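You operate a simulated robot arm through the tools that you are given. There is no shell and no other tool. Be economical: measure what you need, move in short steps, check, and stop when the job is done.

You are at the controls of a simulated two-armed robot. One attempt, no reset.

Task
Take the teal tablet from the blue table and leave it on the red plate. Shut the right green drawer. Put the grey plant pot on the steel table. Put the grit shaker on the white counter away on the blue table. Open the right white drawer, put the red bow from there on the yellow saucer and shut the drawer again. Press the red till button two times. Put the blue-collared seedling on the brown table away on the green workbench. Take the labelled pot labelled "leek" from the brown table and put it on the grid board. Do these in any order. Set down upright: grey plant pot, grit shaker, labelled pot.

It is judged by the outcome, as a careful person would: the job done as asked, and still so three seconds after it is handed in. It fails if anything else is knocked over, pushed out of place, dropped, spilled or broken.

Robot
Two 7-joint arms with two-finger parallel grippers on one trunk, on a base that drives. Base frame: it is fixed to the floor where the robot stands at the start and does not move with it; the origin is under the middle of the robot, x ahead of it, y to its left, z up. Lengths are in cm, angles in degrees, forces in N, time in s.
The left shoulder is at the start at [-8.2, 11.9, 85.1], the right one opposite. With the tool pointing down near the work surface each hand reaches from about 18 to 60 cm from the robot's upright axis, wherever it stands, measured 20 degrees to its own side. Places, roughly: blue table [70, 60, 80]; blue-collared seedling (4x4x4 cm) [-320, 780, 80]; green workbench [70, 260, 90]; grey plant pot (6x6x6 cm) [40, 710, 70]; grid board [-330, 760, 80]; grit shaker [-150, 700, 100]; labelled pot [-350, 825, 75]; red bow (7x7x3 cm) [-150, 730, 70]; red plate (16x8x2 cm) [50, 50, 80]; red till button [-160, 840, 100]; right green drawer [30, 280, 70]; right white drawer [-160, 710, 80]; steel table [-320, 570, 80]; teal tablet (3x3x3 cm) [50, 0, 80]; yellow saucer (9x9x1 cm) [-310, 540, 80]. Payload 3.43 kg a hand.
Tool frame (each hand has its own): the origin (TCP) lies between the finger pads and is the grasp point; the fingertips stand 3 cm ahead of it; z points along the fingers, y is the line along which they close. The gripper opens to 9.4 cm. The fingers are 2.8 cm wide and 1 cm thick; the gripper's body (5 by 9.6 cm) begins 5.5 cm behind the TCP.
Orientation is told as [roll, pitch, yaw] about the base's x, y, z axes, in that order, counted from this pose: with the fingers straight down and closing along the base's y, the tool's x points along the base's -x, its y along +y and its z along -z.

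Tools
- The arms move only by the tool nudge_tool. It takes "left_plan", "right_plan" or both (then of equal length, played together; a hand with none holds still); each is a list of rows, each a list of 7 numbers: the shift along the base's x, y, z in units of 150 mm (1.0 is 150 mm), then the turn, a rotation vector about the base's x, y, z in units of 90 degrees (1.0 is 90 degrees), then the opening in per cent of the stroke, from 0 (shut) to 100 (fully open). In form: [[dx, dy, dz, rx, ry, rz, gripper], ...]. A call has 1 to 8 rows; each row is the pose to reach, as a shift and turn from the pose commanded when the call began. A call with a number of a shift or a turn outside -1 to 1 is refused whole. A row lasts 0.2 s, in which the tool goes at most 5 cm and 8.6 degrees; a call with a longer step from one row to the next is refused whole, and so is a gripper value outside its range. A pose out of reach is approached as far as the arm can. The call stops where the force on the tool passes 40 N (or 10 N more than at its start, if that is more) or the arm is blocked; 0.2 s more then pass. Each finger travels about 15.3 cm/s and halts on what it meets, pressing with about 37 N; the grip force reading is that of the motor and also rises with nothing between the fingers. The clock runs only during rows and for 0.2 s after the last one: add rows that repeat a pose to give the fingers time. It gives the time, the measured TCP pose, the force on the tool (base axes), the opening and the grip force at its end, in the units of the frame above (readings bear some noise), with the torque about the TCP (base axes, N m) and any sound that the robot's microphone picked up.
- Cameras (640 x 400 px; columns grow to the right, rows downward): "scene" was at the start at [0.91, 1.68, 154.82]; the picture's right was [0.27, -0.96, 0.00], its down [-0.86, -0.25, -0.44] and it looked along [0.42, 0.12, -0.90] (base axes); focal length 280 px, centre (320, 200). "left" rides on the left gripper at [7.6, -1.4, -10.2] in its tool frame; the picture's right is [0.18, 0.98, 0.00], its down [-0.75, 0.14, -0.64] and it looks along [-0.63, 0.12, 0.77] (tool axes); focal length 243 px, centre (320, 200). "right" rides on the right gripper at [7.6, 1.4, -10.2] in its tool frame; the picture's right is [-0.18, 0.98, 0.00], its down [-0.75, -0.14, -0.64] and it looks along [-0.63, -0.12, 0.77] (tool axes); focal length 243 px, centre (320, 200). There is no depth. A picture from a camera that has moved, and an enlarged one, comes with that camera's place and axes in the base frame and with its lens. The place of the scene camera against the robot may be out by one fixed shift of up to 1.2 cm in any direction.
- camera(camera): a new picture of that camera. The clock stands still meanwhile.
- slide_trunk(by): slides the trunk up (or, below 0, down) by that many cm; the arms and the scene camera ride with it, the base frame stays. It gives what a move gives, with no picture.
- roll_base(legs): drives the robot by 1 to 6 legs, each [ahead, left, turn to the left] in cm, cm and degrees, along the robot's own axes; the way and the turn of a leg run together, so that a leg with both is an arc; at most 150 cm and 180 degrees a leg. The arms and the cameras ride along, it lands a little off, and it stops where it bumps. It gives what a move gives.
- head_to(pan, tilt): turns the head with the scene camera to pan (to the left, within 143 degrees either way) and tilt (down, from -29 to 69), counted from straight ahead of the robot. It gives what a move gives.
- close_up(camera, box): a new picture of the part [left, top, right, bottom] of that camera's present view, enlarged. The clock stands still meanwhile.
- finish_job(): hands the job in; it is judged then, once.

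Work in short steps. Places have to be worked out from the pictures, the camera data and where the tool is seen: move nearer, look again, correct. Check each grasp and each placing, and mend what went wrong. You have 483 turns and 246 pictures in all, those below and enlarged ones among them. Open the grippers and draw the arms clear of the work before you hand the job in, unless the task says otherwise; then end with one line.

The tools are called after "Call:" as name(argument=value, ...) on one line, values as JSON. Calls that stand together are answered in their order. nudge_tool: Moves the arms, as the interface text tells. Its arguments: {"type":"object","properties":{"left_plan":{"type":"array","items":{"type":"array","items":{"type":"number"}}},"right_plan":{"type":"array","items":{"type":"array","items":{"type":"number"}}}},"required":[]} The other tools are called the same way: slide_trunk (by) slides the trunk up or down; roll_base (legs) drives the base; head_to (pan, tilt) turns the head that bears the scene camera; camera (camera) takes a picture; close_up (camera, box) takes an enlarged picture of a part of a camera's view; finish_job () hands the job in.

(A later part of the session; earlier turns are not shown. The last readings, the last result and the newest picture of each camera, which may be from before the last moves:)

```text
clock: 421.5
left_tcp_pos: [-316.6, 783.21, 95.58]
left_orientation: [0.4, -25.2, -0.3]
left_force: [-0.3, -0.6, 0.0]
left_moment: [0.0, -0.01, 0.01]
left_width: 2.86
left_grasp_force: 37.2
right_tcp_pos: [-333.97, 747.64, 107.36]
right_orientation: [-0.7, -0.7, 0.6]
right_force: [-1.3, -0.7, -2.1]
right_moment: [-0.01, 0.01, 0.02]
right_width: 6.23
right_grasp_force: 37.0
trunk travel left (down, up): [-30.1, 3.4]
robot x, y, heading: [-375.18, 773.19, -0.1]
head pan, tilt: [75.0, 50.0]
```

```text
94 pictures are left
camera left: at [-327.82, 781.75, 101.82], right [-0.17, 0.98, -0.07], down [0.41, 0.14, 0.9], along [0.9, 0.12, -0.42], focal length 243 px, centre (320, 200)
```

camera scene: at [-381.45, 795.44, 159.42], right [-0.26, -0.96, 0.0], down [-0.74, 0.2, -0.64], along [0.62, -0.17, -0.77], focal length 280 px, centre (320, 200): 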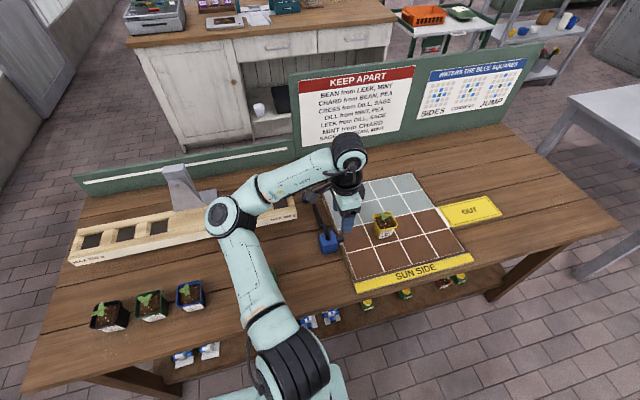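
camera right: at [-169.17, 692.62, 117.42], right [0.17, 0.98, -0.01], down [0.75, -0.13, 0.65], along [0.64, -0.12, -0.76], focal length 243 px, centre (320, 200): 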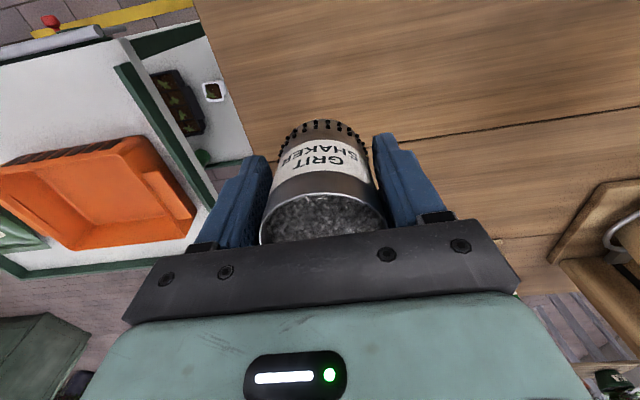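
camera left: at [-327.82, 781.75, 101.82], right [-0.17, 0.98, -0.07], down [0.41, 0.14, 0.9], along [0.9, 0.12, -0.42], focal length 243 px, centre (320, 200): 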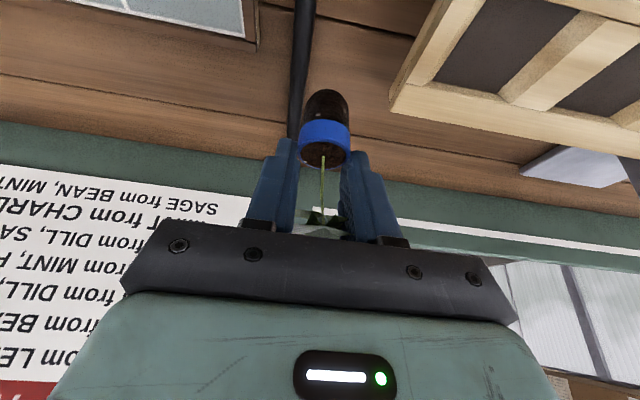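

Held securely. I raise and pull it in, then back off and drive north around the table.

Call:
nudge_tool(left_plan=[[0, 0, 0.25, 0, 0, 0, 15], [-0.1, 0, 0.5, 0, 0, 0, 15], [-0.3, 0, 0.6, 0, 0, 0, 15], [-0.55, 0, 0.65, 0, 0, 0, 15], [-0.8, 0, 0.65, 0, 0, 0, 15]])

Call:
roll_base(legs=[[-30, 0, 0], [0, 147, 0]])

Call:
head_to(pan=0, tilt=35)

Call:
camera(camera="scene")

```text
clock: 422.7
left_tcp_pos: [-328.7, 783.29, 105.52]
left_orientation: [0.3, -25.2, -0.2]
left_force: [1.5, -0.9, -0.9]
left_moment: [0.0, 0.03, -0.02]
left_width: 2.86
left_grasp_force: 37.5
right_tcp_pos: [-334.16, 747.62, 107.31]
right_orientation: [-0.6, -0.8, 0.8]
right_force: [-0.4, 0.4, -2.5]
right_moment: [0.02, 0.01, -0.01]
right_width: 6.23
right_grasp_force: 36.9
trunk travel left (down, up): [-30.1, 3.4]
robot x, y, heading: [-375.63, 773.45, -0.2]
head pan, tilt: [75.0, 50.0]
```

```text
clock: 437.4
left_tcp_pos: [-357.78, 930.51, 105.61]
left_orientation: [0.3, -25.2, -0.4]
left_force: [0.3, -0.4, -0.6]
left_moment: [-0.01, 0.02, 0.0]
left_width: 2.85
left_grasp_force: 37.5
right_tcp_pos: [-363.26, 894.78, 107.4]
right_orientation: [-0.6, -0.7, 0.6]
right_force: [0.3, 0.7, -2.9]
right_moment: [0.0, 0.03, -0.01]
right_width: 6.2
right_grasp_force: 36.6
trunk travel left (down, up): [-30.1, 3.4]
robot x, y, heading: [-404.58, 921.0, -0.0]
head pan, tilt: [75.0, 50.0]
```

```text
clock: 438.9
left_tcp_pos: [-357.59, 930.47, 105.54]
left_orientation: [0.3, -25.2, -0.4]
left_force: [1.0, -0.9, 0.0]
left_moment: [0.01, 0.01, 0.01]
left_width: 2.85
left_grasp_force: 36.8
right_tcp_pos: [-363.17, 894.78, 107.38]
right_orientation: [-0.6, -0.7, 0.6]
right_force: [0.0, -0.4, -2.8]
right_moment: [0.01, 0.02, 0.01]
right_width: 6.18
right_grasp_force: 37.2
trunk travel left (down, up): [-30.1, 3.4]
robot x, y, heading: [-404.84, 920.57, -0.3]
head pan, tilt: [0.0, 35.0]
```

```text
93 pictures are left
camera scene: at [-400.72, 920.73, 161.59], right [0.0, -1.0, 0.0], down [-0.57, 0.0, -0.82], along [0.82, 0.0, -0.57], focal length 280 px, centre (320, 200)
```

scene: 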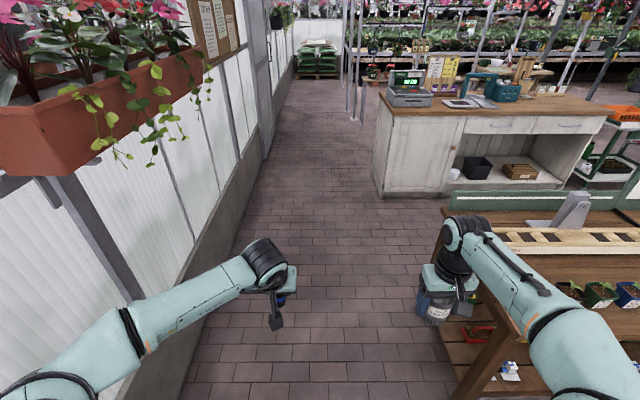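

Corridor is clear. I drive east to x≈-47.

Call:
roll_base(legs=[[150, 0, 0], [150, 0, 0], [55, 0, 0]])

Call:
head_to(pan=-70, tilt=25)

Call:
camera(camera="scene")

```text
clock: 456.1
left_tcp_pos: [-2.29, 930.78, 105.63]
left_orientation: [0.3, -25.2, 0.1]
left_force: [0.9, 0.1, -0.3]
left_moment: [0.03, 0.0, 0.04]
left_width: 2.85
left_grasp_force: 37.3
right_tcp_pos: [-7.56, 895.12, 107.35]
right_orientation: [-0.6, -0.7, 1.2]
right_force: [0.2, -0.3, -2.6]
right_moment: [0.02, 0.04, -0.02]
right_width: 6.17
right_grasp_force: 37.0
trunk travel left (down, up): [-30.1, 3.4]
robot x, y, heading: [-48.97, 920.49, -0.0]
head pan, tilt: [0.0, 35.0]
```

```text
clock: 457.5
left_tcp_pos: [-2.32, 930.63, 105.63]
left_orientation: [0.2, -25.2, 0.1]
left_force: [-0.1, 0.4, -0.6]
left_moment: [0.0, -0.02, 0.0]
left_width: 2.87
left_grasp_force: 37.0
right_tcp_pos: [-7.53, 894.97, 107.37]
right_orientation: [-0.5, -0.7, 1.0]
right_force: [0.2, -0.3, -2.3]
right_moment: [0.01, 0.01, -0.02]
right_width: 6.19
right_grasp_force: 37.3
trunk travel left (down, up): [-30.1, 3.4]
robot x, y, heading: [-49.23, 920.61, 0.5]
head pan, tilt: [-70.0, 25.0]
```

```text
92 pictures are left
camera scene: at [-50.92, 911.94, 163.17], right [-0.94, -0.35, 0.0], down [-0.15, 0.4, -0.91], along [0.31, -0.85, -0.42], focal length 280 px, centre (320, 200)
```

scene: 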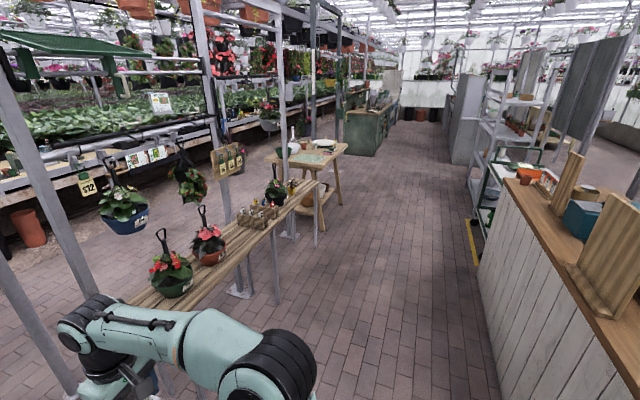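

Same clear aisle as before. I trim the heading and strafe south.

Call:
roll_base(legs=[[0, 0, -0.3], [0, -150, 0], [0, -150, 0], [0, -150, 0]])

```text
clock: 496.9
left_tcp_pos: [2.66, 481.79, 105.55]
left_orientation: [0.3, -25.3, 0.5]
left_force: [-0.5, -0.5, 0.2]
left_moment: [-0.01, -0.01, 0.04]
left_width: 2.86
left_grasp_force: 36.6
right_tcp_pos: [-2.43, 445.98, 107.33]
right_orientation: [-0.6, -0.7, 1.4]
right_force: [-0.2, -0.2, -3.0]
right_moment: [0.02, 0.03, 0.02]
right_width: 6.1
right_grasp_force: 37.2
trunk travel left (down, up): [-30.1, 3.4]
robot x, y, heading: [-44.4, 471.16, 0.6]
head pan, tilt: [-70.0, 25.0]
```

The right gripper's width has crept from 6.34 to 6.10; I check the shaker in the hand.

Call:
camera(camera="right")

Call:
camera(camera="left")

```text
91 pictures are left
camera right: at [-10.08, 447.25, 117.45], right [0.16, 0.99, -0.01], down [0.75, -0.12, 0.65], along [0.64, -0.11, -0.76], focal length 243 px, centre (320, 200)
```

right: 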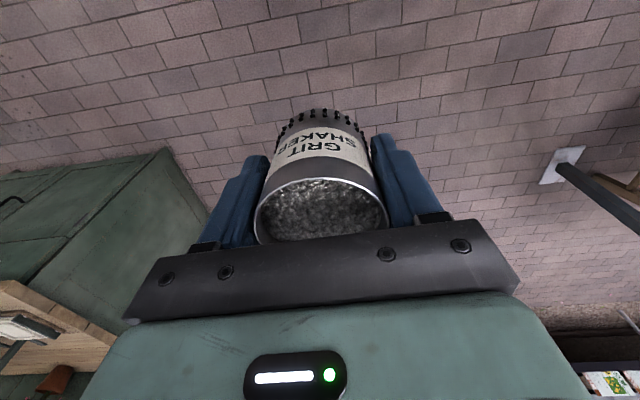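

```text
90 pictures are left
camera left: at [-8.69, 480.18, 111.75], right [-0.18, 0.98, -0.07], down [0.41, 0.14, 0.9], along [0.9, 0.13, -0.42], focal length 243 px, centre (320, 200)
```

left: 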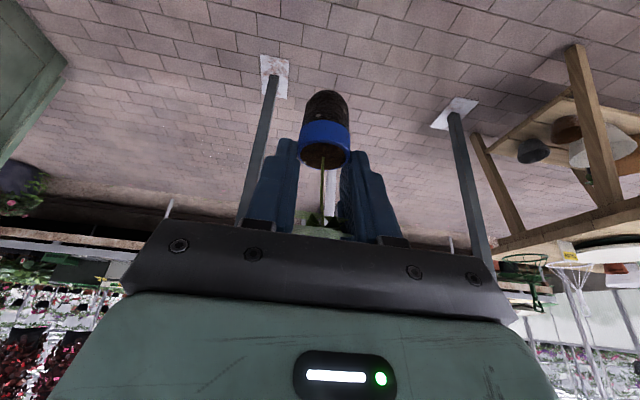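

The cup has crept up slightly in the tapered grip but is secure and upright. I go on to the workbench.

Call:
roll_base(legs=[[0, 0, -0.6], [0, -150, 0], [0, -83, 0]])

Call:
head_to(pan=5, tilt=45)

Call:
camera(camera="scene")

```text
clock: 517.6
left_tcp_pos: [1.87, 250.03, 105.35]
left_orientation: [0.4, -25.2, -0.1]
left_force: [-0.1, -0.7, -0.6]
left_moment: [0.0, 0.01, 0.04]
left_width: 2.83
left_grasp_force: 37.2
right_tcp_pos: [-3.52, 214.35, 107.39]
right_orientation: [-0.6, -0.7, 0.8]
right_force: [-0.9, -0.1, -2.1]
right_moment: [-0.01, 0.01, 0.03]
right_width: 6.12
right_grasp_force: 37.1
trunk travel left (down, up): [-30.1, 3.4]
robot x, y, heading: [-44.89, 240.42, 0.2]
head pan, tilt: [-70.0, 25.0]
```

```text
clock: 519.1
left_tcp_pos: [1.97, 250.06, 105.49]
left_orientation: [0.3, -25.2, -0.1]
left_force: [0.4, -0.9, -0.5]
left_moment: [0.02, 0.0, 0.03]
left_width: 2.85
left_grasp_force: 37.1
right_tcp_pos: [-3.63, 214.49, 107.29]
right_orientation: [-0.6, -0.7, 0.9]
right_force: [0.3, -0.2, -1.8]
right_moment: [-0.02, 0.06, 0.0]
right_width: 6.11
right_grasp_force: 37.6
trunk travel left (down, up): [-30.1, 3.4]
robot x, y, heading: [-44.83, 240.57, -0.0]
head pan, tilt: [5.0, 45.0]
```

```text
89 pictures are left
camera scene: at [-41.85, 240.85, 160.11], right [0.09, -1.0, 0.0], down [-0.7, -0.06, -0.71], along [0.7, 0.06, -0.71], focal length 280 px, centre (320, 200)
```

scene: 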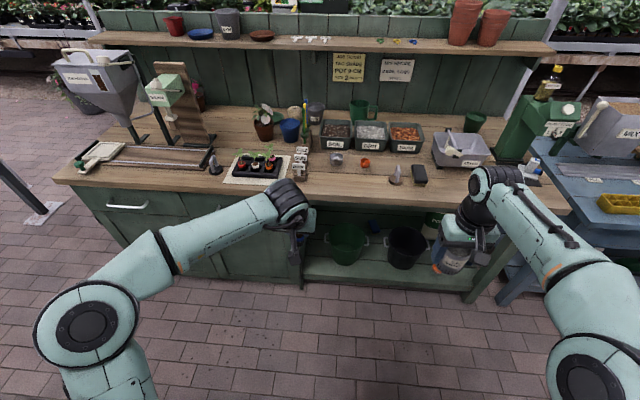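

A free spot on the bench front is at about [39, 239]. I shift right 10 and roll 32 ahead.

Call:
roll_base(legs=[[0, -10, 0], [32, 0, 0]])

Call:
camera(camera="left")

Call:
camera(camera="scene")

```text
clock: 522.3
left_tcp_pos: [33.56, 240.08, 105.51]
left_orientation: [0.3, -25.2, -0.3]
left_force: [0.3, -0.1, 0.3]
left_moment: [0.01, 0.02, 0.01]
left_width: 2.84
left_grasp_force: 36.9
right_tcp_pos: [28.11, 204.43, 107.32]
right_orientation: [-0.7, -0.7, 0.7]
right_force: [0.3, 1.0, -1.7]
right_moment: [0.02, -0.01, 0.02]
right_width: 6.09
right_grasp_force: 37.0
trunk travel left (down, up): [-30.1, 3.4]
robot x, y, heading: [-13.36, 230.37, -0.2]
head pan, tilt: [5.0, 45.0]
```

```text
88 pictures are left
camera left: at [22.35, 238.67, 111.73], right [-0.16, 0.98, -0.07], down [0.41, 0.14, 0.9], along [0.9, 0.12, -0.42], focal length 243 px, centre (320, 200)
```

left: 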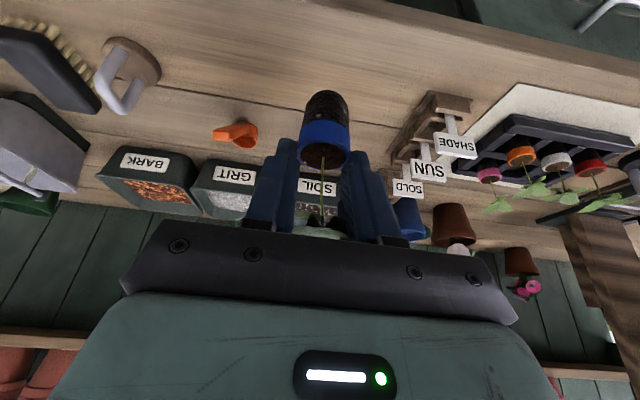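

```text
87 pictures are left
camera scene: at [-10.17, 230.99, 160.1], right [0.08, -1.0, 0.0], down [-0.7, -0.06, -0.71], along [0.7, 0.06, -0.71], focal length 280 px, centre (320, 200)
```

scene: 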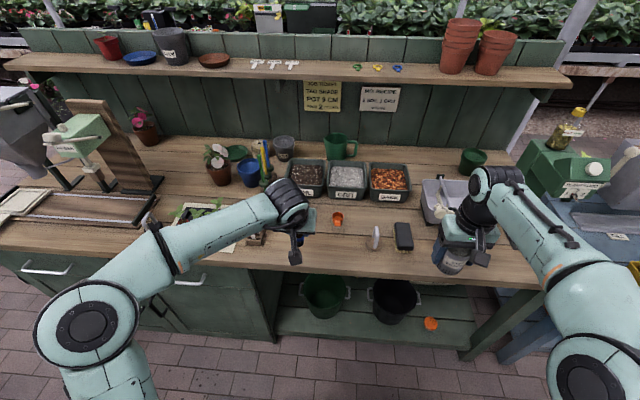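

Spot [39.5, 239] is free (scoop near [51,241], stakes at y 253). I move over it and lower.

Call:
nudge_tool(left_plan=[[0.15, -0.03, -0.1, 0, 0, 0, 15], [0.3, -0.07, -0.2, 0, 0, 0, 15], [0.4, -0.07, -0.35, 0, 0, 0, 15], [0.4, -0.07, -0.5, 0, 0, 0, 15]])

Call:
camera(camera="left")

```text
clock: 523.3
left_tcp_pos: [39.56, 239.1, 98.0]
left_orientation: [0.4, -25.3, -0.2]
left_force: [-0.1, 0.0, -0.9]
left_moment: [0.01, 0.01, -0.01]
left_width: 2.83
left_grasp_force: 37.2
right_tcp_pos: [28.09, 204.33, 107.37]
right_orientation: [-0.6, -0.6, 0.6]
right_force: [0.3, -0.2, -2.2]
right_moment: [0.02, 0.01, 0.04]
right_width: 6.08
right_grasp_force: 37.4
trunk travel left (down, up): [-30.1, 3.4]
robot x, y, heading: [-13.02, 229.9, -0.1]
head pan, tilt: [5.0, 45.0]
```

```text
86 pictures are left
camera left: at [28.32, 237.71, 104.2], right [-0.16, 0.98, -0.07], down [0.41, 0.13, 0.9], along [0.9, 0.12, -0.42], focal length 243 px, centre (320, 200)
```

left: 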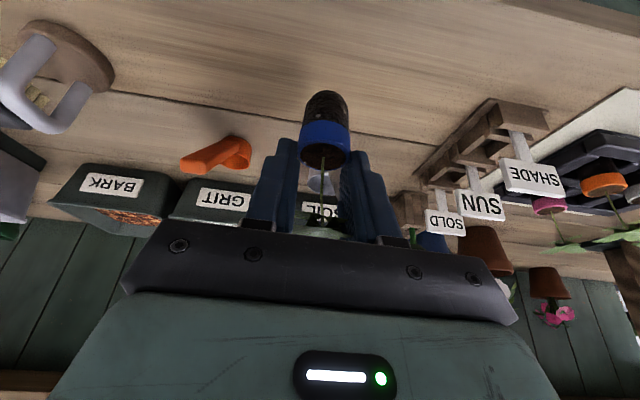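

Clear beneath. I lower in small steps to contact.

Call:
nudge_tool(left_plan=[[0, 0, -0.06, 0, 0, 0, 15], [0, 0, -0.11, 0, 0, 0, 15], [0, 0, -0.14, 0, 0, 0, 15], [0, 0, -0.17, 0, 0, 0, 15], [0, 0, -0.2, 0, 0, 0, 15], [0, 0, -0.23, 0, 0, 0, 15], [0, 0, -0.26, 0, 0, 0, 15]])

Call:
close_up(camera="left", box=[220, 60, 420, 240])

```text
clock: 524.9
left_tcp_pos: [39.5, 239.05, 94.17]
left_orientation: [0.4, -25.3, -0.3]
left_force: [-0.1, -0.8, 0.0]
left_moment: [-0.02, 0.07, 0.04]
left_width: 2.87
left_grasp_force: 37.1
right_tcp_pos: [28.18, 204.31, 107.36]
right_orientation: [-0.6, -0.7, 0.6]
right_force: [-0.5, 0.5, -1.9]
right_moment: [0.02, 0.03, -0.01]
right_width: 6.09
right_grasp_force: 36.8
trunk travel left (down, up): [-30.1, 3.4]
robot x, y, heading: [-13.11, 230.33, -0.2]
head pan, tilt: [5.0, 45.0]
```

```text
2.22 times, centred on (320, 150) of left
camera zoom: at [28.26, 237.6, 100.36], right [-0.16, 0.98, -0.07], down [0.41, 0.14, 0.9], along [0.9, 0.12, -0.42], focal length 539 px, centre (320, 311)
```

zoom: 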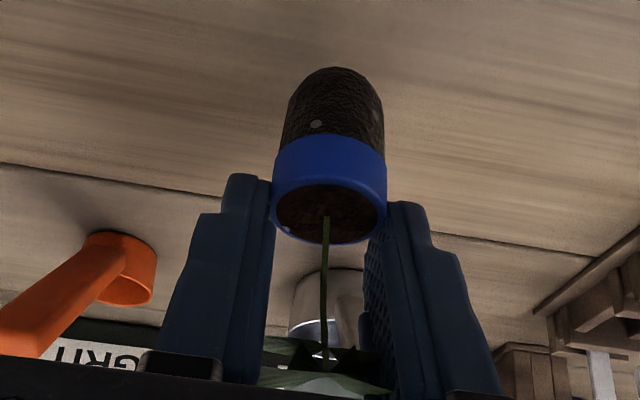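

No contact yet; I continue down in 3 mm steps.

Call:
nudge_tool(left_plan=[[0, 0, -0.02, 0, 0, 0, 15], [0, 0, -0.04, 0, 0, 0, 15], [0, 0, -0.06, 0, 0, 0, 15], [0, 0, -0.08, 0, 0, 0, 15], [0, 0, -0.1, 0, 0, 0, 15], [0, 0, -0.12, 0, 0, 0, 15], [0, 0, -0.14, 0, 0, 0, 15], [0, 0, -0.16, 0, 0, 0, 15]])

```text
clock: 526.7
left_tcp_pos: [39.74, 239.12, 91.91]
left_orientation: [0.3, -25.5, -0.3]
left_force: [-1.5, 0.8, 8.3]
left_moment: [0.06, 0.04, -0.01]
left_width: 2.85
left_grasp_force: 36.7
right_tcp_pos: [27.97, 204.52, 107.33]
right_orientation: [-0.6, -0.8, 0.6]
right_force: [0.6, 0.7, -2.5]
right_moment: [-0.04, 0.01, 0.02]
right_width: 6.07
right_grasp_force: 37.3
trunk travel left (down, up): [-30.1, 3.4]
robot x, y, heading: [-13.05, 230.2, 0.0]
head pan, tilt: [5.0, 45.0]
```

Contact (8 N). I open wide enough for the leaves and check before rising.

Call:
nudge_tool(left_plan=[[0, 0, 0, 0, 0, 0, 35], [0, 0, 0, 0, 0, 0, 55], [0, 0, 0, 0, 0, 0, 72], [0, 0, 0, 0, 0, 0, 72]])

Call:
camera(camera="left")

```text
clock: 527.7
left_tcp_pos: [39.7, 239.11, 91.59]
left_orientation: [0.2, -25.2, -0.2]
left_force: [-0.3, 0.8, -0.2]
left_moment: [0.02, 0.0, 0.01]
left_width: 6.8
left_grasp_force: 0.1
right_tcp_pos: [28.06, 204.35, 107.27]
right_orientation: [-0.6, -0.7, 0.7]
right_force: [0.2, 0.7, -2.0]
right_moment: [0.02, -0.01, 0.01]
right_width: 6.0
right_grasp_force: 36.4
trunk travel left (down, up): [-30.1, 3.4]
robot x, y, heading: [-13.71, 230.34, -0.0]
head pan, tilt: [5.0, 45.0]
```

```text
84 pictures are left
camera left: at [28.34, 237.67, 97.94], right [-0.16, 0.98, -0.07], down [0.41, 0.14, 0.9], along [0.9, 0.12, -0.42], focal length 243 px, centre (320, 200)
```

left: 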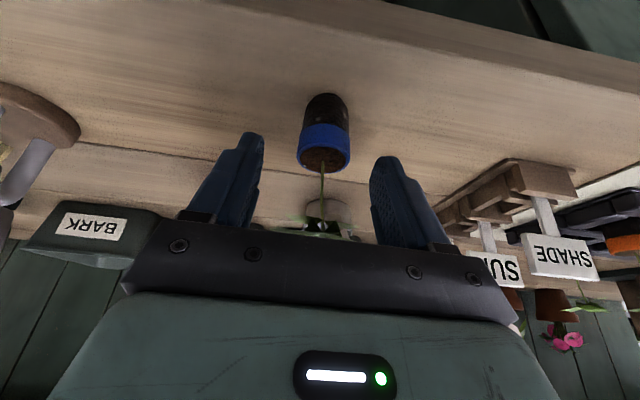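

The seedling stands free. I raise the left hand straight up and back, and check the shaker.

Call:
nudge_tool(left_plan=[[0, 0, 0.1, 0, 0, 0, 72], [0, 0, 0.3, 0, 0, 0, 72], [0, 0, 0.55, 0, 0, 0, 72], [-0.1, 0, 0.85, 0, 0, 0, 72], [-0.3, 0, 1.0, 0, 0, 0, 72]])

Call:
camera(camera="right")

Call:
camera(camera="left")

```text
clock: 528.9
left_tcp_pos: [35.31, 239.08, 106.79]
left_orientation: [0.2, -25.2, -0.2]
left_force: [1.2, 0.0, 0.0]
left_moment: [0.02, -0.01, 0.01]
left_width: 6.77
left_grasp_force: 0.1
right_tcp_pos: [28.05, 204.37, 107.38]
right_orientation: [-0.5, -0.9, 0.6]
right_force: [-0.8, 0.0, -2.0]
right_moment: [0.03, 0.02, 0.02]
right_width: 5.99
right_grasp_force: 37.2
trunk travel left (down, up): [-30.1, 3.4]
robot x, y, heading: [-13.22, 230.37, -0.4]
head pan, tilt: [5.0, 45.0]
```

```text
83 pictures are left
camera right: at [20.37, 205.76, 117.47], right [0.17, 0.98, -0.01], down [0.75, -0.13, 0.65], along [0.64, -0.12, -0.76], focal length 243 px, centre (320, 200)
```

right: 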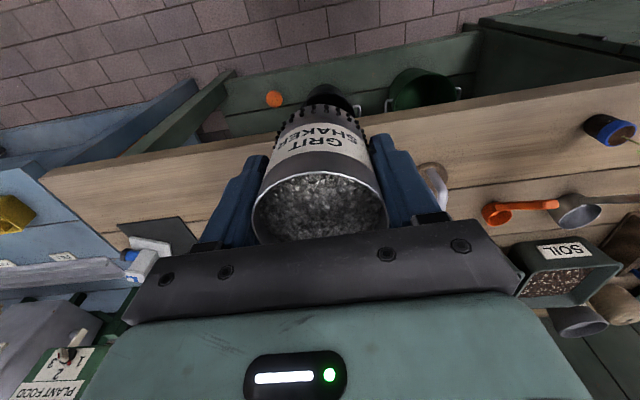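

```text
82 pictures are left
camera left: at [24.04, 237.66, 113.07], right [-0.16, 0.98, -0.07], down [0.41, 0.14, 0.9], along [0.9, 0.12, -0.42], focal length 243 px, centre (320, 200)
```

left: 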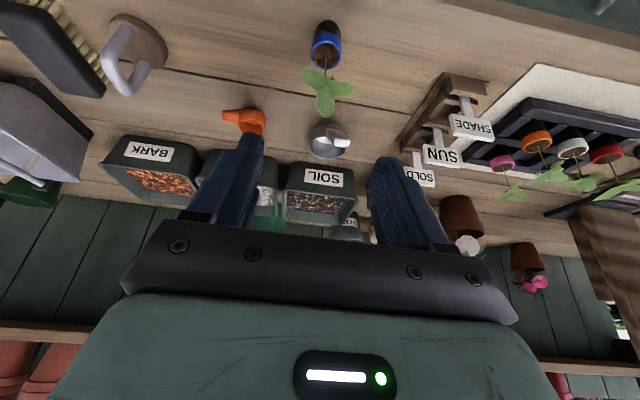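

The cup has been creeping toward the robot side of the pads (held off-centre), so I should set it down here briefly and regrip. A bare spot lies at about [41,198] on the bench. I shift the base first.

Call:
roll_base(legs=[[0, -12, 0], [7, 0, 0]])

Call:
nudge_tool(right_plan=[[0.1, 0.1, -0.1, 0, 0, 0, 40], [0.2, 0.2, -0.2, 0, 0, 0, 40], [0.3, 0.35, -0.3, 0, 0, 0, 40]])

Call:
camera(camera="right")

Call:
camera(camera="scene")

```text
clock: 531.2
left_tcp_pos: [42.4, 226.97, 106.74]
left_orientation: [0.3, -25.1, -0.2]
left_force: [0.5, 0.2, 0.2]
left_moment: [0.01, -0.02, 0.01]
left_width: 6.76
left_grasp_force: 0.1
right_tcp_pos: [35.1, 192.23, 107.45]
right_orientation: [-0.6, -0.8, 0.7]
right_force: [0.0, 1.3, -2.0]
right_moment: [-0.02, 0.03, -0.02]
right_width: 5.98
right_grasp_force: 37.3
trunk travel left (down, up): [-30.1, 3.4]
robot x, y, heading: [-6.17, 218.06, 0.3]
head pan, tilt: [5.0, 45.0]
```

```text
clock: 532.0
left_tcp_pos: [42.36, 227.0, 106.82]
left_orientation: [0.3, -25.2, -0.2]
left_force: [1.2, 0.0, -0.4]
left_moment: [-0.02, 0.0, 0.02]
left_width: 6.78
left_grasp_force: 0.1
right_tcp_pos: [39.46, 197.53, 102.82]
right_orientation: [-0.6, -0.7, 0.7]
right_force: [-0.5, 0.4, -2.3]
right_moment: [0.0, 0.01, 0.0]
right_width: 6.0
right_grasp_force: 37.2
trunk travel left (down, up): [-30.1, 3.4]
robot x, y, heading: [-6.35, 218.12, -0.5]
head pan, tilt: [5.0, 45.0]
```

```text
81 pictures are left
camera right: at [31.91, 198.92, 112.93], right [0.17, 0.98, -0.01], down [0.75, -0.13, 0.65], along [0.64, -0.12, -0.76], focal length 243 px, centre (320, 200)
```

right: 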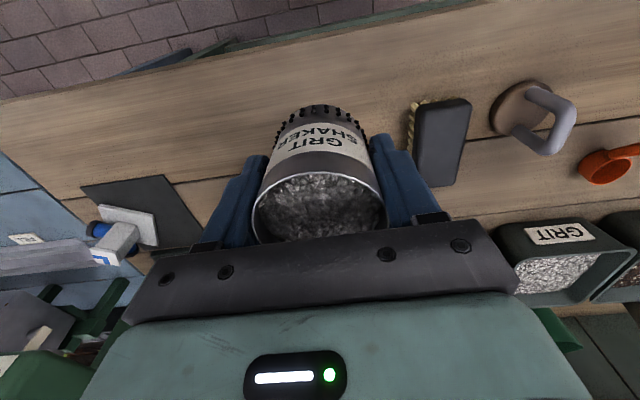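

```text
80 pictures are left
camera scene: at [-3.19, 218.87, 160.11], right [0.09, -1.0, 0.0], down [-0.7, -0.06, -0.71], along [0.7, 0.06, -0.71], focal length 280 px, centre (320, 200)
```

scene: 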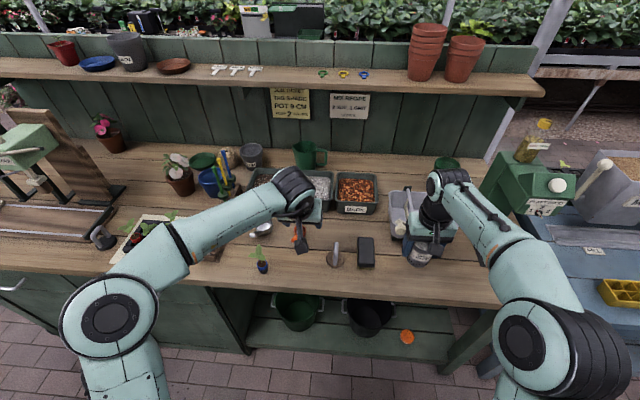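

Beneath is bare wood; bench edge at x≈35. I move 4 cm further in and lower.

Call:
nudge_tool(right_plan=[[0.13, 0, -0.15, 0, 0, 0, 40], [0.27, 0, -0.3, 0, 0, 0, 40], [0.27, 0, -0.45, 0, 0, 0, 40], [0.27, 0, -0.6, 0, 0, 0, 40], [0.27, 0, -0.68, 0, 0, 0, 40]])

Call:
camera(camera="right")

```text
clock: 533.2
left_tcp_pos: [42.35, 226.91, 106.74]
left_orientation: [0.4, -25.2, -0.1]
left_force: [-0.2, -0.4, 0.3]
left_moment: [0.02, 0.02, -0.01]
left_width: 6.77
left_grasp_force: 0.1
right_tcp_pos: [43.5, 197.5, 92.56]
right_orientation: [-0.5, -0.8, 0.8]
right_force: [-0.1, -0.5, -1.5]
right_moment: [0.02, -0.01, 0.01]
right_width: 6.0
right_grasp_force: 37.2
trunk travel left (down, up): [-30.1, 3.4]
robot x, y, heading: [-6.1, 218.33, -0.2]
head pan, tilt: [5.0, 45.0]
```

```text
79 pictures are left
camera right: at [35.83, 198.94, 102.65], right [0.17, 0.98, -0.01], down [0.75, -0.13, 0.65], along [0.64, -0.12, -0.76], focal length 243 px, centre (320, 200)
```

right: 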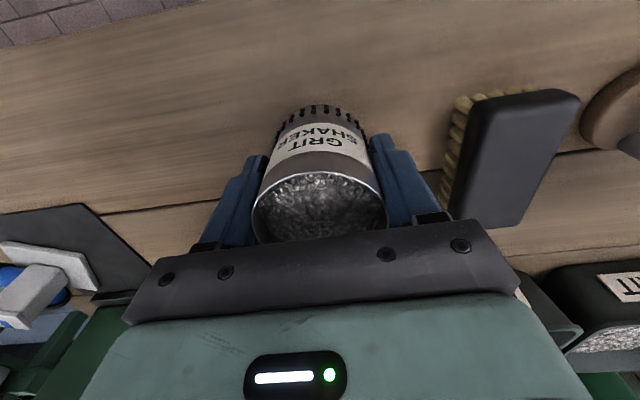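

Clear all round. I lower to contact in small steps.

Call:
nudge_tool(right_plan=[[0, 0, -0.03, 0, 0, 0, 40], [0, 0, -0.06, 0, 0, 0, 40], [0, 0, -0.08, 0, 0, 0, 40], [0, 0, -0.1, 0, 0, 0, 40], [0, 0, -0.12, 0, 0, 0, 40], [0, 0, -0.14, 0, 0, 0, 40]])

```text
clock: 534.6
left_tcp_pos: [42.32, 226.92, 106.83]
left_orientation: [0.2, -25.3, -0.2]
left_force: [0.0, 0.3, -1.0]
left_moment: [0.0, -0.02, 0.02]
left_width: 6.76
left_grasp_force: 0.1
right_tcp_pos: [43.61, 197.47, 90.67]
right_orientation: [-0.6, -0.8, 0.7]
right_force: [-0.4, 0.5, 2.0]
right_moment: [0.04, 0.14, 0.0]
right_width: 5.99
right_grasp_force: 37.5
trunk travel left (down, up): [-30.1, 3.4]
robot x, y, heading: [-6.07, 217.94, -0.1]
head pan, tilt: [5.0, 45.0]
```

Contact is just beginning (force +2 N). A little lower, to about 10 N.

Call:
nudge_tool(right_plan=[[0, 0, -0.01, 0, 0, 0, 40], [0, 0, -0.02, 0, 0, 0, 40]])

Call:
close_up(camera="right", box=[220, 80, 420, 260])

```text
clock: 535.2
left_tcp_pos: [42.11, 226.92, 106.87]
left_orientation: [0.4, -25.3, -0.3]
left_force: [0.1, 0.0, 0.3]
left_moment: [0.0, 0.02, 0.01]
left_width: 6.77
left_grasp_force: 0.0
right_tcp_pos: [43.64, 197.43, 90.58]
right_orientation: [-0.6, -1.0, 0.7]
right_force: [-3.1, -1.3, 19.4]
right_moment: [-0.02, 0.75, 0.06]
right_width: 5.98
right_grasp_force: 36.9
trunk travel left (down, up): [-30.1, 3.4]
robot x, y, heading: [-6.35, 218.27, -0.2]
head pan, tilt: [5.0, 45.0]
```

```text
2.22 times, centred on (320, 170) of right
camera zoom: at [35.91, 198.81, 100.69], right [0.17, 0.98, -0.01], down [0.74, -0.13, 0.66], along [0.65, -0.12, -0.75], focal length 539 px, centre (320, 267)
```

zoom: 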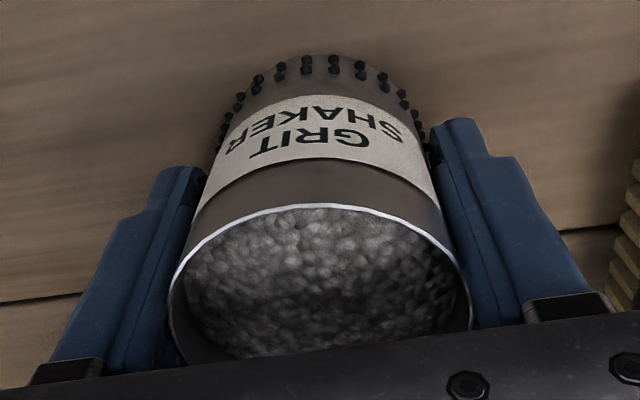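

It's resting on the bench. I open the fingers gently and look.

Call:
nudge_tool(right_plan=[[0, 0, 0.01, 0, 0, 0, 62], [0, 0, 0.02, 0, 0, 0, 68], [0, 0, 0.02, 0, 0, 0, 80], [0, 0, 0.02, 0, 0, 0, 90], [0, 0, 0.02, 0, 0, 0, 90]])

Call:
camera(camera="right")

```text
clock: 536.5
left_tcp_pos: [42.41, 227.04, 106.89]
left_orientation: [0.3, -25.2, -0.2]
left_force: [0.4, 0.2, -0.4]
left_moment: [0.03, 0.0, -0.02]
left_width: 6.79
left_grasp_force: 0.2
right_tcp_pos: [43.56, 197.47, 90.61]
right_orientation: [-0.6, -0.7, 0.7]
right_force: [0.5, 0.5, -0.4]
right_moment: [0.0, 0.01, 0.04]
right_width: 8.48
right_grasp_force: 0.1
trunk travel left (down, up): [-30.1, 3.4]
robot x, y, heading: [-6.28, 218.29, -0.2]
head pan, tilt: [5.0, 45.0]
```

```text
77 pictures are left
camera right: at [35.98, 198.84, 100.7], right [0.17, 0.98, -0.01], down [0.75, -0.12, 0.65], along [0.64, -0.12, -0.76], focal length 243 px, centre (320, 200)
```

right: 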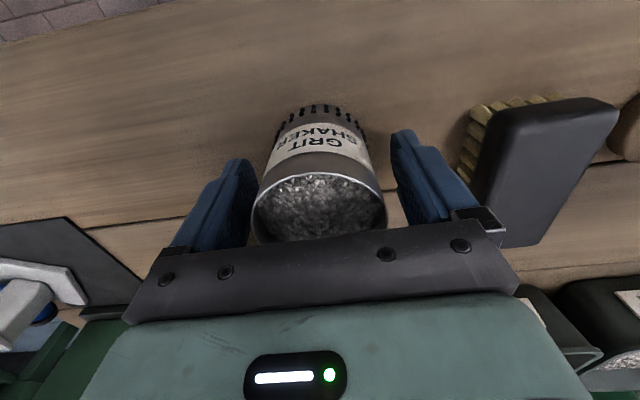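

The cup in fact is centred with the pads (front base edge x≈40.9, rim centre ≈43.4), standing upright. I regrip it.

Call:
nudge_tool(right_plan=[[-0.01, 0, 0, 0, 0, 0, 75], [-0.01, 0, 0, 0, 0, 0, 55], [-0.01, 0, 0, 0, 0, 0, 45], [-0.01, 0, 0, 0, 0, 0, 45]])

Call:
camera(camera="right")

```text
clock: 537.5
left_tcp_pos: [42.32, 226.87, 106.71]
left_orientation: [0.3, -25.1, -0.2]
left_force: [-0.5, 0.5, -0.2]
left_moment: [0.0, -0.02, -0.02]
left_width: 6.78
left_grasp_force: 0.2
right_tcp_pos: [43.5, 197.42, 90.52]
right_orientation: [-0.6, -0.7, 0.7]
right_force: [0.6, -1.0, 0.2]
right_moment: [0.05, 0.0, 0.0]
right_width: 6.07
right_grasp_force: 37.3
trunk travel left (down, up): [-30.1, 3.4]
robot x, y, heading: [-6.61, 218.32, 0.0]
head pan, tilt: [5.0, 45.0]
```

```text
76 pictures are left
camera right: at [35.84, 198.83, 100.7], right [0.17, 0.98, -0.01], down [0.75, -0.13, 0.65], along [0.64, -0.12, -0.76], focal length 243 px, centre (320, 200)
```

right: 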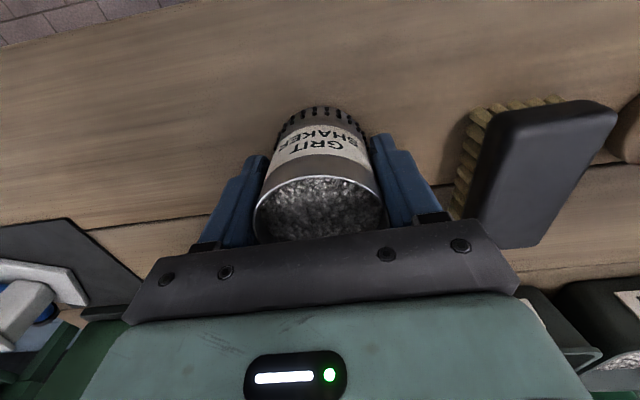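

Width 6.07 vs 6.34 at first grip suggests I'm about 1 cm off centre. I reopen, shift 1 cm toward the robot and regrip.

Call:
nudge_tool(right_plan=[[0, 0, 0, 0, 0, 0, 70], [0, 0, 0, 0, 0, 0, 90], [-0.035, 0, 0, 0, 0, 0, 90], [-0.07, 0, 0, 0, 0, 0, 90], [-0.07, 0, 0, 0, 0, 0, 65], [-0.07, 0, 0, 0, 0, 0, 45], [-0.07, 0, 0, 0, 0, 0, 45]])

Call:
camera(camera="right")

```text
clock: 539.0
left_tcp_pos: [42.35, 226.95, 106.88]
left_orientation: [0.3, -25.2, -0.2]
left_force: [0.1, 0.3, 0.5]
left_moment: [-0.01, -0.03, -0.02]
left_width: 6.82
left_grasp_force: 0.0
right_tcp_pos: [42.34, 197.34, 90.62]
right_orientation: [-0.6, -0.7, 0.7]
right_force: [0.5, -0.4, 2.1]
right_moment: [-0.11, -0.03, -0.02]
right_width: 6.29
right_grasp_force: 37.0
trunk travel left (down, up): [-30.1, 3.4]
robot x, y, heading: [-6.43, 218.35, -0.1]
head pan, tilt: [5.0, 45.0]
```

```text
75 pictures are left
camera right: at [34.73, 198.76, 100.72], right [0.17, 0.98, -0.01], down [0.75, -0.12, 0.65], along [0.64, -0.12, -0.76], focal length 243 px, centre (320, 200)
```

right: 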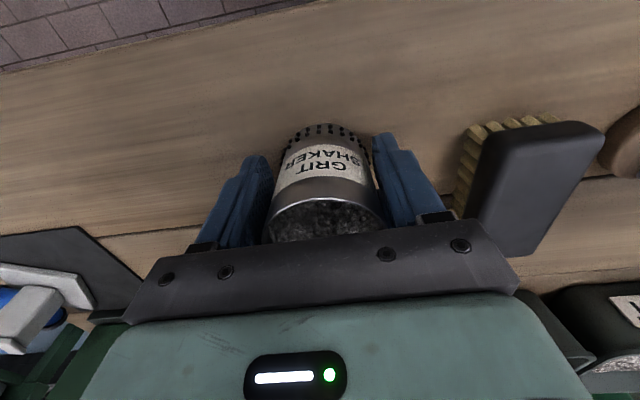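

Regripped centrally (6.29). I lift and retract, back away, and drive to the blue table.

Call:
nudge_tool(right_plan=[[0, 0, 0.1, 0, 0, 0, 45], [0, 0, 0.3, 0, 0, 0, 45], [0, 0, 0.5, 0, 0, 0, 45], [0, 0, 0.75, 0, 0, 0, 45], [-0.1, -0.1, 1.0, 0, 0, 0, 45], [-0.3, -0.1, 1.0, 0, 0, 0, 45], [-0.5, -0.1, 1.0, 0, 0, 0, 45]])

Call:
roll_base(legs=[[-25, 0, 0], [0, -120, 0]])

Call:
head_to(pan=0, tilt=45)

Call:
camera(camera="scene")

```text
clock: 540.6
left_tcp_pos: [42.19, 226.84, 106.85]
left_orientation: [0.4, -25.3, -0.2]
left_force: [-0.6, 0.1, -0.9]
left_moment: [0.0, 0.0, 0.0]
left_width: 6.76
left_grasp_force: 0.1
right_tcp_pos: [34.78, 195.69, 105.49]
right_orientation: [-0.6, -0.8, 0.7]
right_force: [0.8, -0.2, -1.5]
right_moment: [0.0, 0.0, 0.02]
right_width: 6.28
right_grasp_force: 37.1
trunk travel left (down, up): [-30.1, 3.4]
robot x, y, heading: [-6.51, 218.19, 0.1]
head pan, tilt: [5.0, 45.0]
```

```text
clock: 553.0
left_tcp_pos: [18.07, 106.53, 106.75]
left_orientation: [0.3, -25.2, 0.8]
left_force: [1.2, -0.5, 0.1]
left_moment: [-0.01, 0.0, 0.01]
left_width: 6.78
left_grasp_force: 0.1
right_tcp_pos: [11.2, 75.24, 105.54]
right_orientation: [-0.7, -0.6, 1.7]
right_force: [-0.3, -0.3, -2.2]
right_moment: [0.02, 0.01, 0.02]
right_width: 6.29
right_grasp_force: 36.6
trunk travel left (down, up): [-30.1, 3.4]
robot x, y, heading: [-30.2, 96.58, 0.9]
head pan, tilt: [5.0, 45.0]
```

```text
clock: 553.6
left_tcp_pos: [18.11, 106.57, 106.79]
left_orientation: [0.3, -25.2, 0.8]
left_force: [-0.4, -0.5, -0.2]
left_moment: [0.0, 0.04, -0.03]
left_width: 6.78
left_grasp_force: 0.0
right_tcp_pos: [11.06, 75.08, 105.54]
right_orientation: [-0.6, -0.7, 1.6]
right_force: [0.1, 0.4, -2.9]
right_moment: [0.02, 0.05, -0.01]
right_width: 6.3
right_grasp_force: 37.2
trunk travel left (down, up): [-30.1, 3.4]
robot x, y, heading: [-30.29, 96.8, 0.8]
head pan, tilt: [0.0, 45.0]
```

```text
74 pictures are left
camera scene: at [-27.31, 96.92, 160.11], right [0.02, -1.0, 0.0], down [-0.71, -0.01, -0.71], along [0.71, 0.01, -0.71], focal length 280 px, centre (320, 200)
```

scene: 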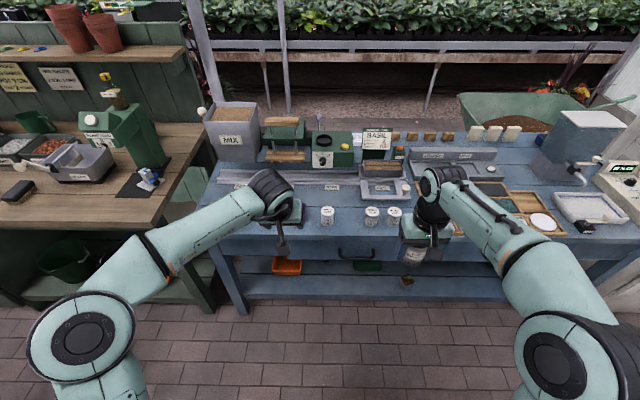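

I look closer at the table's front for a free spot.

Call:
close_up(camera="scene", box=[210, 150, 450, 280])

```text
2.67 times, centred on (330, 215) of scene
camera zoom: at [-27.31, 96.92, 160.11], right [0.02, -1.0, 0.0], down [-0.71, -0.01, -0.71], along [0.71, 0.01, -0.71], focal length 747 px, centre (293, 160)
```

zoom: 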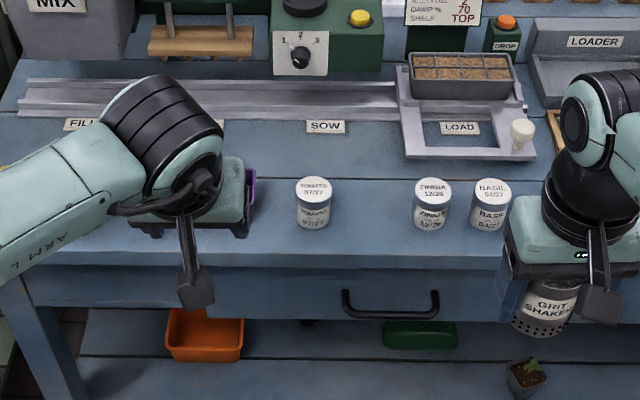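

There's a 12 cm gap between the Tomato and Zinnia tins, centre about [42, 86.8]. I drive 21 cm ahead and look with the right hand camera.

Call:
roll_base(legs=[[0, 0, -0.8], [21, 0, 0]])

Call:
nudge_tool(right_plan=[[0.05, 0.2, 0, 0, 0, 0, 45], [0.1, 0.4, 0, 0, 0, 0, 45], [0.2, 0.6, 0, 0, 0, 0, 45], [0.3, 0.72, 0, 0, 0, 0, 45]])

Call:
camera(camera="right")

Call:
camera(camera="scene")

```text
clock: 555.6
left_tcp_pos: [38.93, 105.93, 106.79]
left_orientation: [0.3, -25.2, -0.1]
left_force: [0.2, -0.6, -0.7]
left_moment: [0.02, 0.0, 0.02]
left_width: 6.77
left_grasp_force: 0.0
right_tcp_pos: [31.62, 74.69, 105.49]
right_orientation: [-0.6, -0.6, 1.0]
right_force: [-0.1, -0.3, -2.3]
right_moment: [-0.02, 0.04, 0.01]
right_width: 6.29
right_grasp_force: 37.2
trunk travel left (down, up): [-30.1, 3.4]
robot x, y, heading: [-9.54, 96.8, -0.1]
head pan, tilt: [0.0, 45.0]
```

```text
clock: 556.6
left_tcp_pos: [39.03, 105.97, 106.82]
left_orientation: [0.3, -25.2, -0.1]
left_force: [-0.6, -0.3, -0.2]
left_moment: [0.03, -0.04, 0.01]
left_width: 6.76
left_grasp_force: 0.1
right_tcp_pos: [36.04, 85.55, 105.38]
right_orientation: [-0.6, -0.6, 0.9]
right_force: [-0.6, -0.1, -1.5]
right_moment: [-0.01, 0.04, 0.02]
right_width: 6.25
right_grasp_force: 36.7
trunk travel left (down, up): [-30.1, 3.4]
robot x, y, heading: [-9.79, 97.11, 0.1]
head pan, tilt: [0.0, 45.0]
```

```text
72 pictures are left
camera right: at [28.46, 86.96, 115.57], right [0.17, 0.99, -0.01], down [0.75, -0.12, 0.65], along [0.64, -0.12, -0.76], focal length 243 px, centre (320, 200)
```

right: 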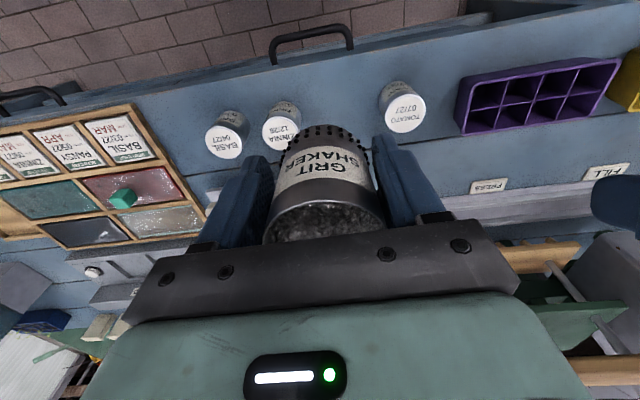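

```text
71 pictures are left
camera scene: at [-6.41, 96.94, 160.11], right [0.0, -1.0, 0.0], down [-0.71, 0.0, -0.71], along [0.71, 0.0, -0.71], focal length 280 px, centre (320, 200)
```

scene: 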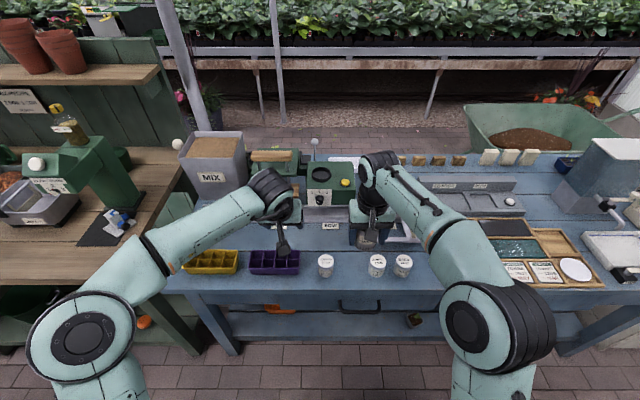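

Better spot: just behind the tins at about [48.5, 89], free of the rail and load frame. I roll 6 ahead and move over it.

Call:
roll_base(legs=[[6, 0, 0]])

Call:
nudge_tool(right_plan=[[0.15, 0.1, -0.1, 0, 0, 0, 45], [0.3, 0.2, -0.25, 0, 0, 0, 45], [0.43, 0.23, -0.4, 0, 0, 0, 45], [0.43, 0.23, -0.6, 0, 0, 0, 45], [0.43, 0.23, -0.8, 0, 0, 0, 45]])

Call:
camera(camera="right")

Call:
close_up(camera="scene", box=[280, 180, 440, 300])

```text
clock: 557.5
left_tcp_pos: [44.91, 106.0, 106.78]
left_orientation: [0.2, -25.3, 0.1]
left_force: [0.7, 0.6, 0.3]
left_moment: [0.0, 0.03, -0.03]
left_width: 6.77
left_grasp_force: 0.1
right_tcp_pos: [41.87, 85.54, 105.43]
right_orientation: [-0.7, -0.8, 1.0]
right_force: [0.3, -0.9, -1.6]
right_moment: [-0.02, 0.09, 0.02]
right_width: 6.27
right_grasp_force: 37.4
trunk travel left (down, up): [-30.1, 3.4]
robot x, y, heading: [-3.45, 96.68, 0.2]
head pan, tilt: [0.0, 45.0]
```

```text
clock: 558.8
left_tcp_pos: [44.99, 105.88, 106.76]
left_orientation: [0.3, -25.3, -0.1]
left_force: [0.8, 0.5, -0.7]
left_moment: [0.03, 0.0, -0.02]
left_width: 6.78
left_grasp_force: 0.0
right_tcp_pos: [48.25, 89.09, 93.41]
right_orientation: [-0.6, -0.7, 1.0]
right_force: [0.5, -0.1, -1.8]
right_moment: [0.01, 0.04, 0.02]
right_width: 6.25
right_grasp_force: 36.9
trunk travel left (down, up): [-30.1, 3.4]
robot x, y, heading: [-3.86, 96.64, 0.1]
head pan, tilt: [0.0, 45.0]
```

```text
70 pictures are left
camera right: at [40.69, 90.45, 103.63], right [0.17, 0.99, -0.01], down [0.75, -0.12, 0.65], along [0.64, -0.12, -0.76], focal length 243 px, centre (320, 200)
```

right: 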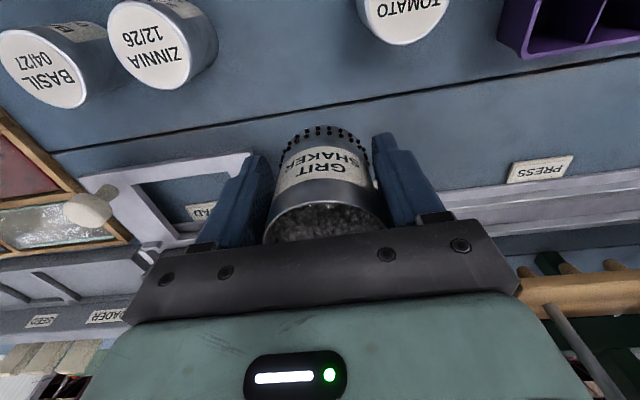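

```text
3.33 times, centred on (360, 240) of scene
camera zoom: at [-0.52, 96.93, 160.11], right [0.0, -1.0, 0.0], down [-0.71, 0.0, -0.71], along [0.71, 0.0, -0.71], focal length 934 px, centre (187, 67)
```

zoom: 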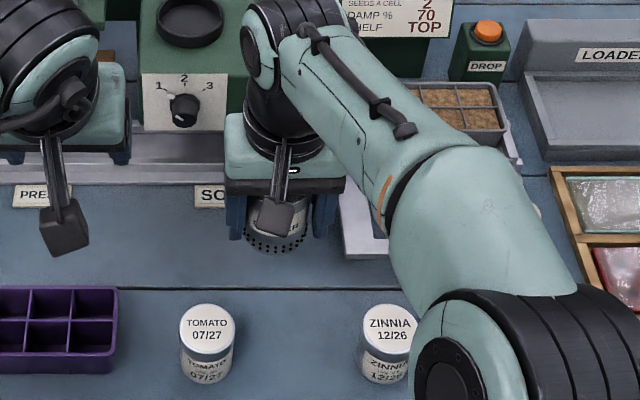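

Clear: frame corner at [52.6, 80.3]. I shift 1 cm away from it while lowering.

Call:
nudge_tool(right_plan=[[-0.03, 0.05, -0.15, 0, 0, 0, 45], [-0.05, 0.07, -0.3, 0, 0, 0, 45], [-0.05, 0.07, -0.42, 0, 0, 0, 45], [-0.05, 0.07, -0.5, 0, 0, 0, 45], [-0.05, 0.07, -0.53, 0, 0, 0, 45], [-0.05, 0.07, -0.56, 0, 0, 0, 45], [-0.05, 0.07, -0.58, 0, 0, 0, 45]])

Call:
camera(camera="right")

```text
clock: 560.4
left_tcp_pos: [44.95, 106.03, 106.87]
left_orientation: [0.2, -25.2, 0.0]
left_force: [0.8, 0.0, -0.2]
left_moment: [0.0, 0.0, 0.0]
left_width: 6.76
left_grasp_force: 0.1
right_tcp_pos: [47.61, 90.05, 84.65]
right_orientation: [-0.6, -0.7, 1.0]
right_force: [-0.5, 0.5, -2.2]
right_moment: [-0.03, 0.03, 0.0]
right_width: 6.29
right_grasp_force: 36.8
trunk travel left (down, up): [-30.1, 3.4]
robot x, y, heading: [-3.53, 96.61, 0.2]
head pan, tilt: [0.0, 45.0]
```

```text
68 pictures are left
camera right: at [40.0, 91.42, 94.88], right [0.17, 0.99, -0.01], down [0.75, -0.12, 0.65], along [0.64, -0.12, -0.76], focal length 243 px, centre (320, 200)
```

right: 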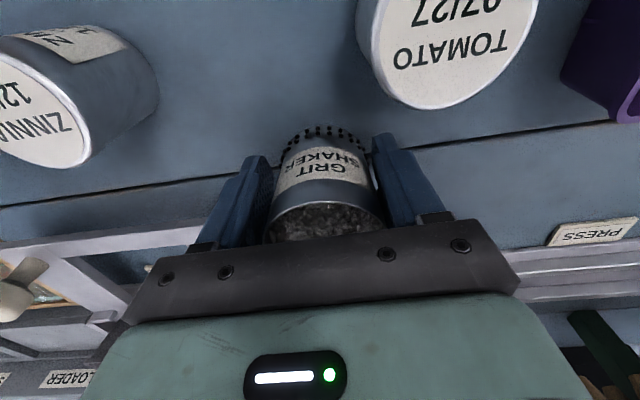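

Good clearance. I continue down in 3 mm steps until contact.

Call:
nudge_tool(right_plan=[[0, 0, -0.02, 0, 0, 0, 45], [0, 0, -0.04, 0, 0, 0, 45], [0, 0, -0.06, 0, 0, 0, 45], [0, 0, -0.075, 0, 0, 0, 45]])

```text
clock: 561.4
left_tcp_pos: [44.53, 105.91, 106.96]
left_orientation: [0.3, -25.3, 0.1]
left_force: [0.1, 0.2, -0.6]
left_moment: [0.0, 0.01, 0.05]
left_width: 6.78
left_grasp_force: 0.1
right_tcp_pos: [47.52, 90.06, 84.02]
right_orientation: [-0.4, -1.2, 0.9]
right_force: [-8.6, -3.4, 33.3]
right_moment: [0.13, -0.64, -0.13]
right_width: 6.26
right_grasp_force: 36.6
trunk travel left (down, up): [-30.1, 3.4]
robot x, y, heading: [-3.9, 97.18, 0.1]
head pan, tilt: [0.0, 45.0]
```

Firm contact. I ease up, open, check.

Call:
nudge_tool(right_plan=[[0, 0, 0.03, 0, 0, 0, 45], [0, 0, 0.03, 0, 0, 0, 68], [0, 0, 0.03, 0, 0, 0, 78], [0, 0, 0.03, 0, 0, 0, 85], [0, 0, 0.03, 0, 0, 0, 85]])

Call:
camera(camera="right")

```text
clock: 562.5
left_tcp_pos: [44.87, 106.08, 106.84]
left_orientation: [0.3, -25.3, 0.0]
left_force: [0.4, -0.1, 0.1]
left_moment: [0.01, 0.0, -0.03]
left_width: 6.75
left_grasp_force: 0.0
right_tcp_pos: [47.56, 89.98, 84.12]
right_orientation: [-0.6, -0.6, 1.0]
right_force: [-0.8, 0.3, 0.1]
right_moment: [0.0, 0.0, -0.03]
right_width: 7.98
right_grasp_force: 0.0
trunk travel left (down, up): [-30.1, 3.4]
robot x, y, heading: [-3.56, 96.9, -0.1]
head pan, tilt: [0.0, 45.0]
```

```text
67 pictures are left
camera right: at [40.01, 91.42, 94.21], right [0.17, 0.99, -0.01], down [0.75, -0.12, 0.65], along [0.64, -0.12, -0.76], focal length 243 px, centre (320, 200)
```

right: 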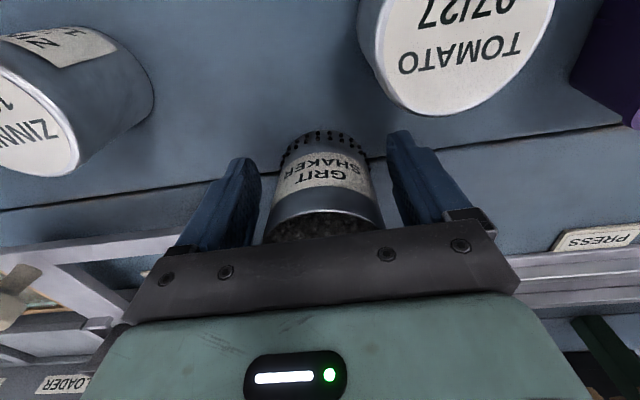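

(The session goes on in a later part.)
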